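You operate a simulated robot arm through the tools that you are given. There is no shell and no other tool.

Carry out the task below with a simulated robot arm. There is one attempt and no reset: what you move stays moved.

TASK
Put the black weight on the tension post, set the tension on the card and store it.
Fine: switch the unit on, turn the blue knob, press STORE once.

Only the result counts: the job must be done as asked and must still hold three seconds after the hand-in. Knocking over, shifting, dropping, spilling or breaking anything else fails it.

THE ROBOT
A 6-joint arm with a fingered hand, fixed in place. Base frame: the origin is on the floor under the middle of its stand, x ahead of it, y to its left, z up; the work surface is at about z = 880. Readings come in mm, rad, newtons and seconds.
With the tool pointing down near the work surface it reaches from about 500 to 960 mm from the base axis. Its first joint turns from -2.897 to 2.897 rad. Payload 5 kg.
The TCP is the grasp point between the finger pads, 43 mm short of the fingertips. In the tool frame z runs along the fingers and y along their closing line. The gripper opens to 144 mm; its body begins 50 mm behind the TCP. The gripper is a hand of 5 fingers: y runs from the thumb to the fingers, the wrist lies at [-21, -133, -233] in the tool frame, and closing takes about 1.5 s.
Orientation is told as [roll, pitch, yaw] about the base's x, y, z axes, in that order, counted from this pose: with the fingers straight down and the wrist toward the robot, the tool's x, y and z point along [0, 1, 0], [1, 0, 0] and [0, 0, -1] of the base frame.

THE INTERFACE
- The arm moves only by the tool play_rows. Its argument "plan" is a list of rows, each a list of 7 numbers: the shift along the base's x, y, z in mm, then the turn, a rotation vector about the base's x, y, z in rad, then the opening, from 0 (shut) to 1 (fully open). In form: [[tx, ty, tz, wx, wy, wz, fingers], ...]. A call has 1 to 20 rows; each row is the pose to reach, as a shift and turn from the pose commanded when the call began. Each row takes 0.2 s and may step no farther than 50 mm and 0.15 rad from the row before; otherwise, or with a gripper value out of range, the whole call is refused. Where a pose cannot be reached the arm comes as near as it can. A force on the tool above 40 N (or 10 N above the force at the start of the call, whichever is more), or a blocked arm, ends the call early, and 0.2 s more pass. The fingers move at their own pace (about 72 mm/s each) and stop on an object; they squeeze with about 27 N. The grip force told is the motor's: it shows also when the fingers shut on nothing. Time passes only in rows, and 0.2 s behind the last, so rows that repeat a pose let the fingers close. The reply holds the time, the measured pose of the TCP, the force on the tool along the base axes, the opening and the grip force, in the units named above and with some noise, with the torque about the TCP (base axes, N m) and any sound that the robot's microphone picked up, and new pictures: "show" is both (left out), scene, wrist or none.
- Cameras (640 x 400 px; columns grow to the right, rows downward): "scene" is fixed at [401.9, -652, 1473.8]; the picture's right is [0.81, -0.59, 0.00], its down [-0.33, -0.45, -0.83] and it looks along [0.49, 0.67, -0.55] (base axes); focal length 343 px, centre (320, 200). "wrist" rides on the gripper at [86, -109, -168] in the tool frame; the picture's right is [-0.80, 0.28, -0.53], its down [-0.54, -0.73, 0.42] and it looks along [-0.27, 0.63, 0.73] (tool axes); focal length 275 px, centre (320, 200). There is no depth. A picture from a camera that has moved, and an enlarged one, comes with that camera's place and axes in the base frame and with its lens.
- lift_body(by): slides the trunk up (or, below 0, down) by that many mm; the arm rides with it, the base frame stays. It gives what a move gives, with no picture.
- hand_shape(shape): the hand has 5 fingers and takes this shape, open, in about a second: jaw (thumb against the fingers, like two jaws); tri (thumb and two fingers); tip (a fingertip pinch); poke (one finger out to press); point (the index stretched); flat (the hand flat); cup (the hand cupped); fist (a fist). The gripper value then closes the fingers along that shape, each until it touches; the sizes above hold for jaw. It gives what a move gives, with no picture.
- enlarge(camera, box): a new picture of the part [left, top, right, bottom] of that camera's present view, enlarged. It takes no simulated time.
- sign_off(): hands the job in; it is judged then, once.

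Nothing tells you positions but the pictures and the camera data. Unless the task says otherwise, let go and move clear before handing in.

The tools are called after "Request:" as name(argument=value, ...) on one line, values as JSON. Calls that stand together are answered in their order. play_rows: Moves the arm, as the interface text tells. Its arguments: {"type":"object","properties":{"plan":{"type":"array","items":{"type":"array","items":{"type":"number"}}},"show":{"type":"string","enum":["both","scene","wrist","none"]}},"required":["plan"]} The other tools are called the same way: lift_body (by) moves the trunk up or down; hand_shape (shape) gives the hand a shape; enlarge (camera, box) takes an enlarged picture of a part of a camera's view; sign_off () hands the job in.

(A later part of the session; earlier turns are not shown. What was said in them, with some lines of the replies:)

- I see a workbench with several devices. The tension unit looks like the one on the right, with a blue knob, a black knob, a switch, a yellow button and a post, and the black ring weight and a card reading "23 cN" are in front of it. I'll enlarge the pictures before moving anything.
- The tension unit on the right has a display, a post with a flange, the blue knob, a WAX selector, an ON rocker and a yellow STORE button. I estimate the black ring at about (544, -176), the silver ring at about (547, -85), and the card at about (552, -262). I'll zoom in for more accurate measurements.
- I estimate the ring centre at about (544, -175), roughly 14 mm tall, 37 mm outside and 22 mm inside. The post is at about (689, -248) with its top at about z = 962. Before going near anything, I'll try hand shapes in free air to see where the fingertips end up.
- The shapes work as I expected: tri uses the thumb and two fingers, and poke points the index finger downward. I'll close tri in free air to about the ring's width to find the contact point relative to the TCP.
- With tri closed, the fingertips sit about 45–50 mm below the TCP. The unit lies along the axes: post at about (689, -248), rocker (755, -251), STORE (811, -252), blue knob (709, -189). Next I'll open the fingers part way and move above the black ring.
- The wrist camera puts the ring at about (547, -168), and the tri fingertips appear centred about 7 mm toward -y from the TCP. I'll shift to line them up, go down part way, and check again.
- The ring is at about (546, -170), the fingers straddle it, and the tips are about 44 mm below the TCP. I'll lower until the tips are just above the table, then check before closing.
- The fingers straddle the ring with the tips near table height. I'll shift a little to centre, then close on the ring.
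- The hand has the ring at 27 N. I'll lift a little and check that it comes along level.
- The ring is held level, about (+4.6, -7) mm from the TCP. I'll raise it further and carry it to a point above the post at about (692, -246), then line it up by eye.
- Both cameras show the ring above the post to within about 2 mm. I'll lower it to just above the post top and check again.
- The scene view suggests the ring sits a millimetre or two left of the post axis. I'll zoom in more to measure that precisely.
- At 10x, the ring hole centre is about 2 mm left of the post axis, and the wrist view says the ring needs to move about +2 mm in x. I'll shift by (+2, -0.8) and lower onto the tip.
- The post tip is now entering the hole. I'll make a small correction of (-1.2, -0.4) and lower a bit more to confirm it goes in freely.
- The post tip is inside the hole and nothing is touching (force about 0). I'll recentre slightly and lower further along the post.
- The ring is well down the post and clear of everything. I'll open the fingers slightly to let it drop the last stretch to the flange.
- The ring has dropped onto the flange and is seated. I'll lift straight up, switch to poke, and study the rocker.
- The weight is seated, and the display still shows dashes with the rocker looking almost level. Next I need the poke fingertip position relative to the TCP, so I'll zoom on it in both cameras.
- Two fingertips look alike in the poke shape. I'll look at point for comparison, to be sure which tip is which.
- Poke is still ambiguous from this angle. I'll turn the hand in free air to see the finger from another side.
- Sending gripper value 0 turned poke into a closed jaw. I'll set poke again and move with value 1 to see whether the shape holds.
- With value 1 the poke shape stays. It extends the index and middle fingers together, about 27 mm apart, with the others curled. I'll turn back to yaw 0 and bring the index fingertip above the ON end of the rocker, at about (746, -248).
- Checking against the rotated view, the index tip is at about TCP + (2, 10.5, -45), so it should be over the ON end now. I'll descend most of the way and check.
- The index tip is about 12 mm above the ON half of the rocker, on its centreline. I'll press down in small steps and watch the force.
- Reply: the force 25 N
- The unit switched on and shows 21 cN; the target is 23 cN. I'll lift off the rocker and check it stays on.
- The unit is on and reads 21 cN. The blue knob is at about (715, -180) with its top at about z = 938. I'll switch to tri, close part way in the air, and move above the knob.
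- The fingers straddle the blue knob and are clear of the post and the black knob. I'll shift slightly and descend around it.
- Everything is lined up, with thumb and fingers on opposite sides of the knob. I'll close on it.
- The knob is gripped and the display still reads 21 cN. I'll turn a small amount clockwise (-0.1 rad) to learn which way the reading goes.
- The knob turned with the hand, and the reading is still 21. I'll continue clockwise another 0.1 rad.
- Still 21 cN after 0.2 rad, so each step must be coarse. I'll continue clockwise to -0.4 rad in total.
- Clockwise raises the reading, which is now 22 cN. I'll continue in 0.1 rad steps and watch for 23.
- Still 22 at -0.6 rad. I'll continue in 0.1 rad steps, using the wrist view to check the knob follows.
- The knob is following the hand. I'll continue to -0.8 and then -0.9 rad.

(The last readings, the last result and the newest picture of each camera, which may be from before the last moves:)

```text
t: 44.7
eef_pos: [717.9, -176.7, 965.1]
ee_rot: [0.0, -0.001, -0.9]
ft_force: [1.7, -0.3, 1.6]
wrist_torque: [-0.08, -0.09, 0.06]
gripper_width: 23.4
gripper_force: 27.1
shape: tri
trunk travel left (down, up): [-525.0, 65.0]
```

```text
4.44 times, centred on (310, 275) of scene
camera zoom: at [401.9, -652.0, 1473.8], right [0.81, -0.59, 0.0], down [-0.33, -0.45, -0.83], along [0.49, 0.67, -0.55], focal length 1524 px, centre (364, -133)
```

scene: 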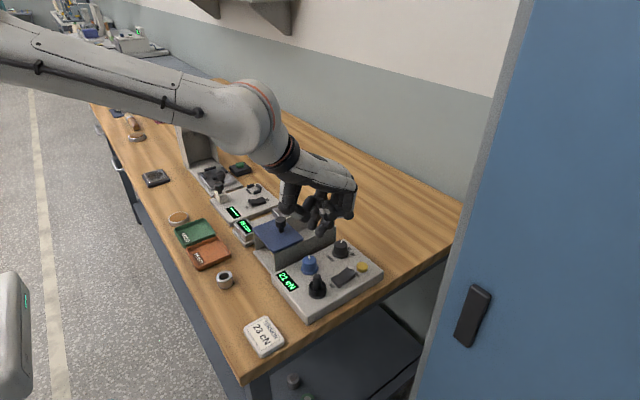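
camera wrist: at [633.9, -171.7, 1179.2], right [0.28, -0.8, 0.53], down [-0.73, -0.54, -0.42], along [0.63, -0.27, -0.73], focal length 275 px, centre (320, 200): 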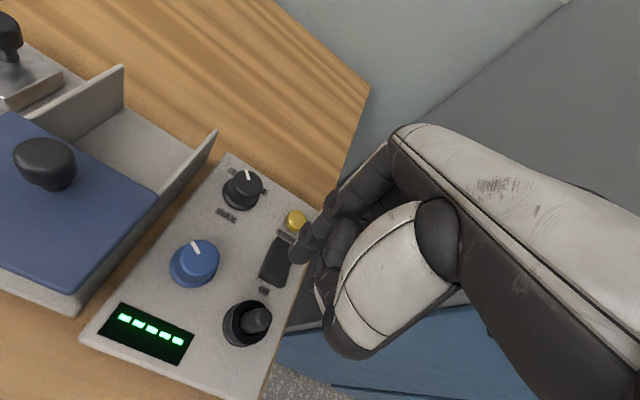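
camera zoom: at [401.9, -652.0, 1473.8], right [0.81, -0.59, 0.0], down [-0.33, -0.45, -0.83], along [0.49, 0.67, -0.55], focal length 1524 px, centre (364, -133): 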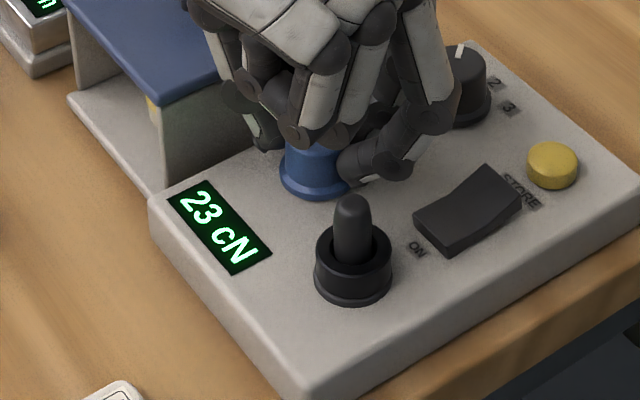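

The reading is now 23 cN, changing somewhere between -0.8 and -0.9 rad. I'll go about 0.17 rad further so it sits near the middle of the 23 band rather than at its edge.

Request:
play_rows(plan=[[0.3, -0.15, 0, 0, 0, -0.06, 0.1], [0.55, -0.3, 0, 0, 0, -0.12, 0.1], [0.75, -0.42, 0, 0, 0, -0.17, 0.1], [0.75, -0.42, 0, 0, 0, -0.17, 0.1]], show="none")

Request:
enlarge(camera="scene", box=[265, 230, 355, 320])

Request:
enlarge(camera="wrist", box=[210, 170, 370, 370])

```text
t: 45.7
eef_pos: [718.6, -176.4, 962.9]
ee_rot: [0.001, 0.001, -1.071]
ft_force: [2.8, -0.6, 2.8]
wrist_torque: [-0.1, -0.14, 0.03]
gripper_width: 23.5
gripper_force: 26.7
shape: tri
trunk travel left (down, up): [-525.0, 65.0]
```

```text
4.44 times, centred on (310, 275) of scene
camera zoom: at [401.9, -652.0, 1473.8], right [0.81, -0.59, 0.0], down [-0.33, -0.45, -0.83], along [0.49, 0.67, -0.55], focal length 1524 px, centre (364, -133)
```

zoom: 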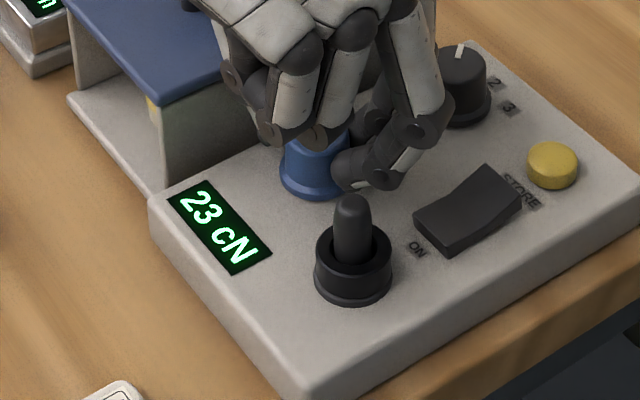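

```text
2.00 times, centred on (290, 270) of wrist
camera zoom: at [740.7, -39.5, 1131.0], right [-0.56, -0.63, 0.53], down [-0.82, 0.38, -0.42], along [0.07, -0.68, -0.73], focal length 551 px, centre (380, 60)
```

zoom: 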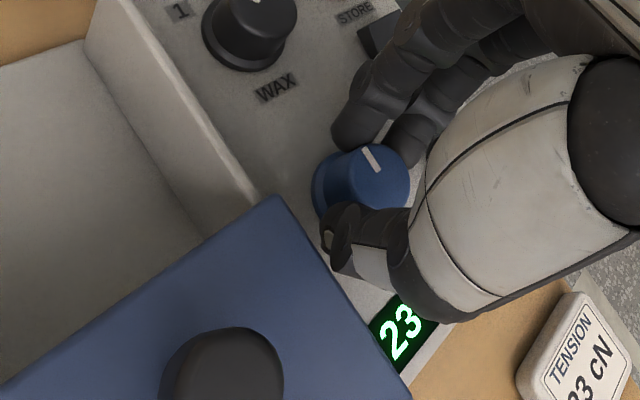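

The display reads 23 cN. I'll open only slightly so the fingers don't touch the post weight, then lift straight up.

Request:
play_rows(plan=[[0, 0, 0, 0, 0, 0, 0.2], [0, 0, 0, 0, 0, 0, 0.26], [0, 0, 0, 0, 0, 0, 0.26], [0, 0, 0, 0, 0, 0, 0.26], [0, 0, 15, 0, 0, 0, 0.26], [0, 0, 35, 0, 0, 0, 0.26], [0, 0, 65, 0, 0, 0, 0.26], [0, 0, 100, 0, 0, 0, 0.26], [0, 0, 130, 0, 0, 0, 0.26], [0, 0, 130, 0, 0, 0, 0.26]], show="scene")

Request:
enlarge(camera="scene", box=[265, 230, 385, 320])

```text
t: 47.9
eef_pos: [718.7, -175.9, 1096.4]
ee_rot: [0.001, 0.002, -1.071]
ft_force: [0.3, 0.2, 0.2]
wrist_torque: [0.01, 0.02, 0.05]
gripper_width: 37.4
gripper_force: 0.1
shape: tri
trunk travel left (down, up): [-525.0, 65.0]
```

scene: 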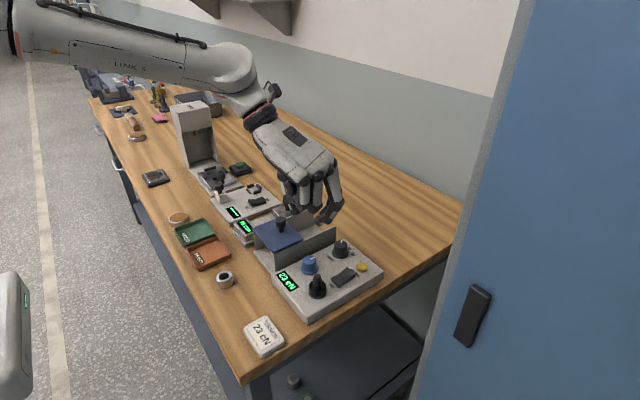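

```text
4.44 times, centred on (325, 275) of scene
camera zoom: at [401.9, -652.0, 1473.8], right [0.81, -0.59, 0.0], down [-0.33, -0.45, -0.83], along [0.49, 0.67, -0.55], focal length 1524 px, centre (298, -133)
```

zoom: 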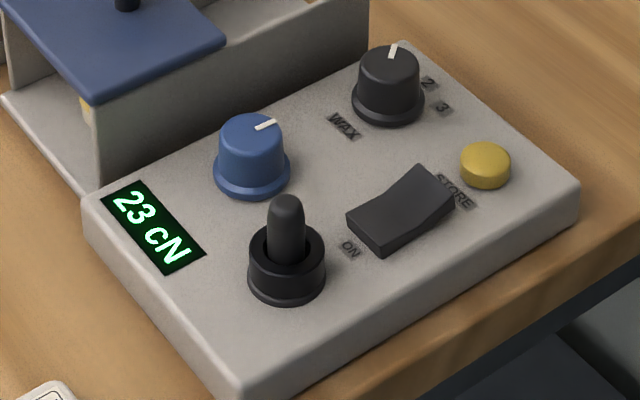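

It still shows 23 cN after release. Next I'll set poke, turn back to yaw 0, and move the index fingertip above the yellow STORE button at about (815, -249).

Request:
hand_shape(shape="poke")

Request:
play_rows(plan=[[12, -10, 0, 0, 0, 0.134, 1], [24, -20, 0, 0, 0, 0.268, 1], [36, -31, 0, 0, 0, 0.402, 1], [48, -42, 0, 0, 0, 0.536, 1], [60, -52, 0, 0, 0, 0.67, 1], [72, -62, 0, 0, 0, 0.804, 1], [84, -73, 0, 0, 0, 0.938, 1], [95, -83.5, 0, 0, 0, 1.071, 1], [95, -83.5, -40, 0, 0, 1.071, 1], [95, -83.5, -80, 0, 0, 1.071, 1], [95, -83.5, -95, 0, 0, 1.071, 1], [95, -83.5, -95, 0, 0, 1.071, 1]], show="scene")

Request:
enlarge(camera="scene", box=[290, 220, 400, 320])

Request:
enlarge(camera="wrist", box=[230, 170, 350, 290])

```text
t: 48.8
eef_pos: [717.0, -176.2, 1095.8]
ee_rot: [0.0, 0.0, -1.07]
ft_force: [0.9, -0.4, 0.3]
wrist_torque: [-0.01, -0.02, -0.02]
gripper_width: 0.0
gripper_force: 0.1
shape: poke
trunk travel left (down, up): [-525.0, 65.0]
```

```text
t: 51.4
eef_pos: [811.6, -259.4, 999.8]
ee_rot: [0.0, 0.0, 0.001]
ft_force: [-0.3, -0.6, 0.9]
wrist_torque: [0.0, 0.0, 0.0]
gripper_width: 0.0
gripper_force: 0.0
shape: poke
trunk travel left (down, up): [-525.0, 65.0]
```

scene: 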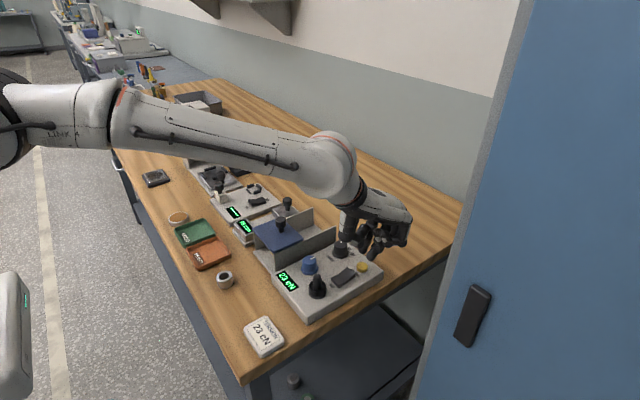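

```text
4.00 times, centred on (345, 270) of scene
camera zoom: at [401.9, -652.0, 1473.8], right [0.81, -0.59, 0.0], down [-0.33, -0.45, -0.83], along [0.49, 0.67, -0.55], focal length 1371 px, centre (220, -80)
```

zoom: 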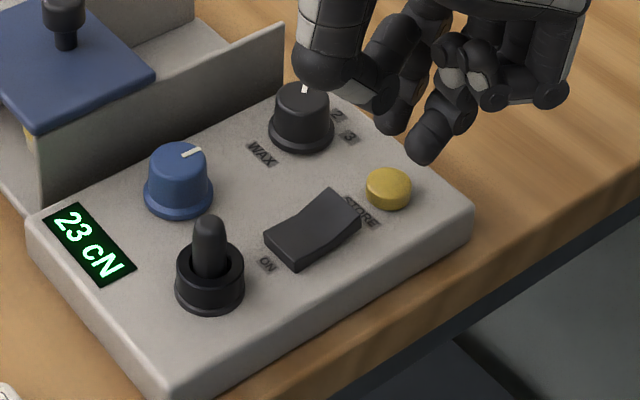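

```text
3.33 times, centred on (290, 230) of wrist
camera zoom: at [702.6, -173.4, 1166.0], right [0.28, -0.8, 0.53], down [-0.73, -0.54, -0.42], along [0.63, -0.27, -0.73], focal length 918 px, centre (420, 100)
```

zoom: 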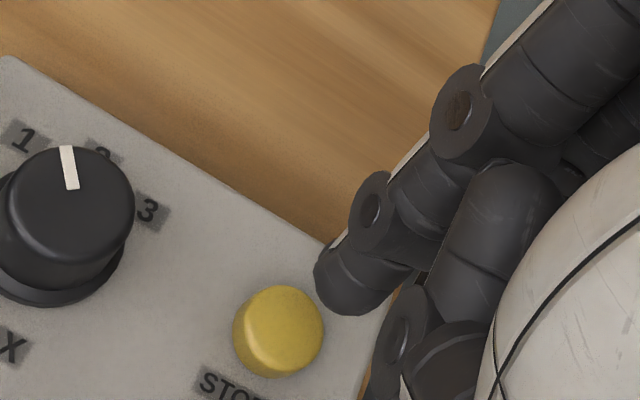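

The index tip is within about 2 mm of the STORE button centre at roughly (814.7, -250). I'll correct by (+2, -0.8) and lower to just above it.

Request:
play_rows(plan=[[1, -0.4, -10, 0, 0, 0, 1], [2, -0.8, -20, 0, 0, 0, 1], [2, -0.8, -27, 0, 0, 0, 1], [2, -0.8, -27, 0, 0, 0, 1]], show="none")

Request:
enlarge(camera="scene", box=[290, 220, 400, 320])

Request:
enlarge(camera="wrist", box=[250, 190, 350, 290])

```text
t: 52.4
eef_pos: [814.4, -259.7, 972.3]
ee_rot: [0.001, 0.0, 0.0]
ft_force: [-0.2, 0.4, -0.6]
wrist_torque: [0.01, 0.01, 0.0]
gripper_width: 0.0
gripper_force: 0.0
shape: poke
trunk travel left (down, up): [-525.0, 65.0]
```

```text
4.00 times, centred on (345, 270) of scene
camera zoom: at [401.9, -652.0, 1473.8], right [0.81, -0.59, 0.0], down [-0.33, -0.45, -0.83], along [0.49, 0.67, -0.55], focal length 1371 px, centre (220, -80)
```

zoom: 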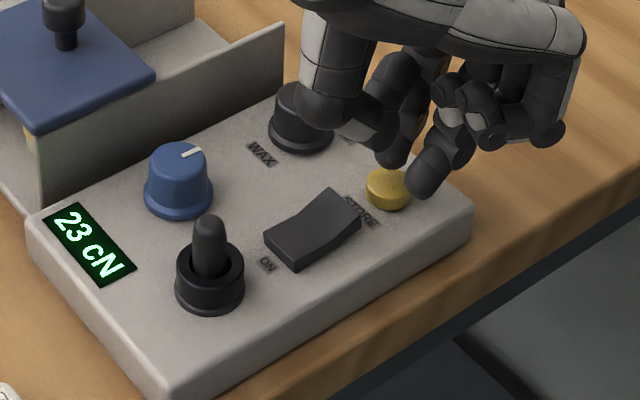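

```text
4.00 times, centred on (300, 240) of wrist
camera zoom: at [704.9, -173.7, 1139.6], right [0.28, -0.8, 0.53], down [-0.73, -0.54, -0.42], along [0.63, -0.27, -0.73], focal length 1101 px, centre (400, 40)
```

zoom: 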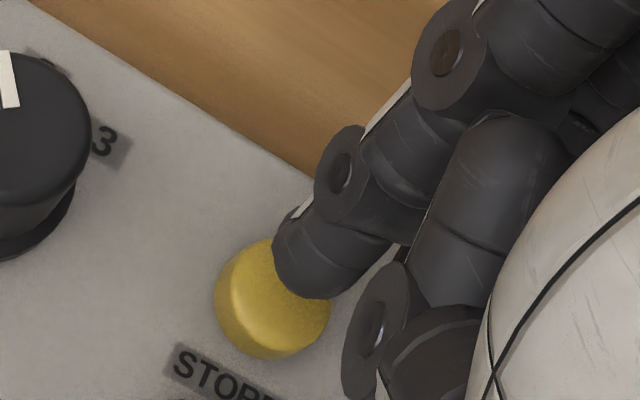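

The fingertip is centred about 8 mm above STORE. I'll press straight down once in small steps.

Request:
play_rows(plan=[[0, 0, -5, 0, 0, 0, 1], [0, 0, -8, 0, 0, 0, 1], [0, 0, -10, 0, 0, 0, 1], [0, 0, -12, 0, 0, 0, 1]], show="none")

Request:
enlarge(camera="scene", box=[290, 220, 400, 320])

Request:
enlarge(camera="wrist", box=[250, 190, 350, 290])

```text
t: 53.4
eef_pos: [816.8, -260.2, 961.2]
ee_rot: [0.0, -0.002, 0.001]
ft_force: [-0.8, 1.5, 6.2]
wrist_torque: [0.14, -0.01, -0.04]
gripper_width: 0.0
gripper_force: 0.0
shape: poke
trunk travel left (down, up): [-525.0, 65.0]
heard: click
```

```text
4.00 times, centred on (345, 270) of scene
camera zoom: at [401.9, -652.0, 1473.8], right [0.81, -0.59, 0.0], down [-0.33, -0.45, -0.83], along [0.49, 0.67, -0.55], focal length 1371 px, centre (220, -80)
```

zoom: 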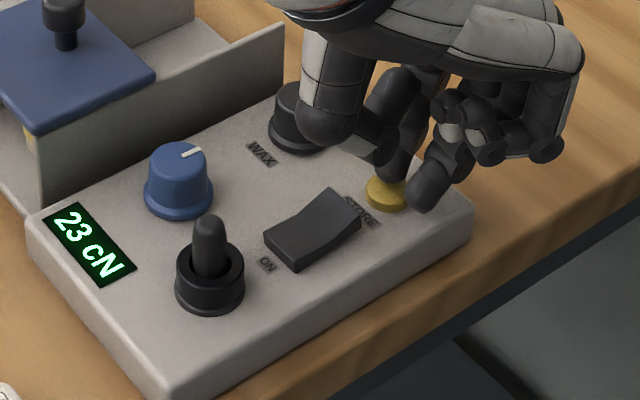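

```text
4.00 times, centred on (300, 240) of wrist
camera zoom: at [705.7, -173.9, 1128.5], right [0.28, -0.8, 0.53], down [-0.72, -0.54, -0.42], along [0.63, -0.27, -0.73], focal length 1101 px, centre (400, 40)
```

zoom: 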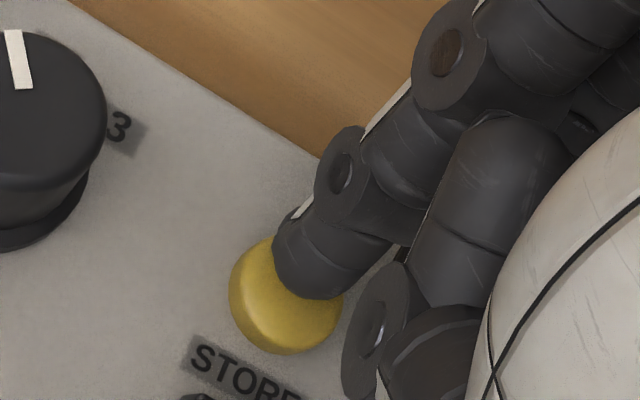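

A click was heard and the button is visibly down. I'll lift straight up now and check the state.

Request:
play_rows(plan=[[0, 0, 15, 0, 0, 0, 1], [0, 0, 45, 0, 0, 0, 1], [0, 0, 85, 0, 0, 0, 1], [-20, 0, 120, 0, 0, 0, 1], [-50, 0, 150, 0, 0, 0, 1], [-90, 10, 170, 0, 0, 0, 1], [-90, 10, 170, 0, 0, 0, 1]], show="scene")

Request:
enlarge(camera="scene", box=[260, 230, 390, 330])

Request:
enlarge(camera="wrist", box=[120, 150, 400, 400])

```text
t: 55.0
eef_pos: [722.4, -250.9, 1130.0]
ee_rot: [-0.001, 0.001, 0.001]
ft_force: [-0.7, 0.2, 1.5]
wrist_torque: [-0.01, 0.03, 0.0]
gripper_width: 0.1
gripper_force: 0.0
shape: poke
trunk travel left (down, up): [-525.0, 65.0]
```

scene: 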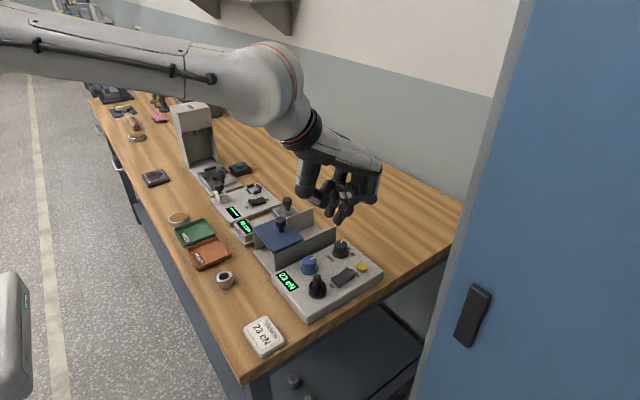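

```text
4.00 times, centred on (325, 280) of scene
camera zoom: at [401.9, -652.0, 1473.8], right [0.81, -0.59, 0.0], down [-0.33, -0.45, -0.83], along [0.49, 0.67, -0.55], focal length 1371 px, centre (300, -120)
```

zoom: 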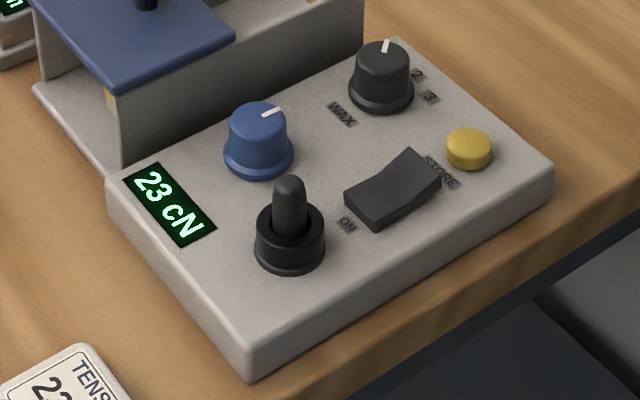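

```text
1.60 times, centred on (260, 275) of wrist
camera zoom: at [615.0, -163.5, 1297.1], right [0.28, -0.8, 0.53], down [-0.73, -0.54, -0.42], along [0.63, -0.27, -0.73], focal length 440 px, centre (416, 80)
```

zoom: 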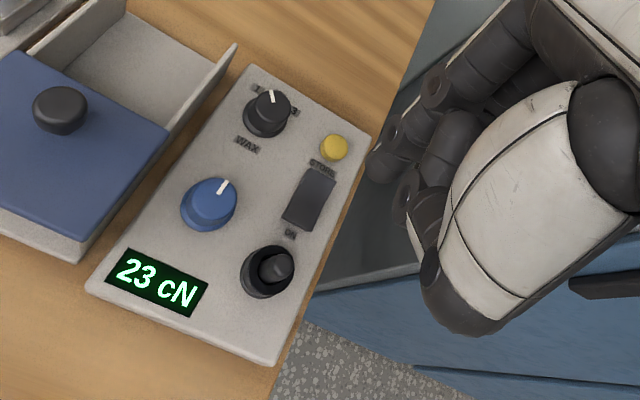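

The display reads 23 cN, the weight is seated on the post, and STORE clicked once and came back up. The card and silver ring are where they were, and the hand is clear, so I'm handing in.

Request:
sign_off()

```text
The job is handed in.
```

The job is handed in. The black weight is on the tension post, the unit is on and reads 23 cN to match the card, and STORE was pressed once.

- **Stored value:** I heard a click when STORE went down, and it came back up after I lifted off. The display showed nothing extra to confirm the value was saved; it still read 23 cN.
- **Knob setting:** I turned the blue knob clockwise from 21 cN, then a little past where 23 first appeared so it wouldn't slip back to 22. It still read 23 after I let go.
- **Everything else:** In the last pictures the card, silver ring and WAX selector hadn't moved, and the hand was clear.
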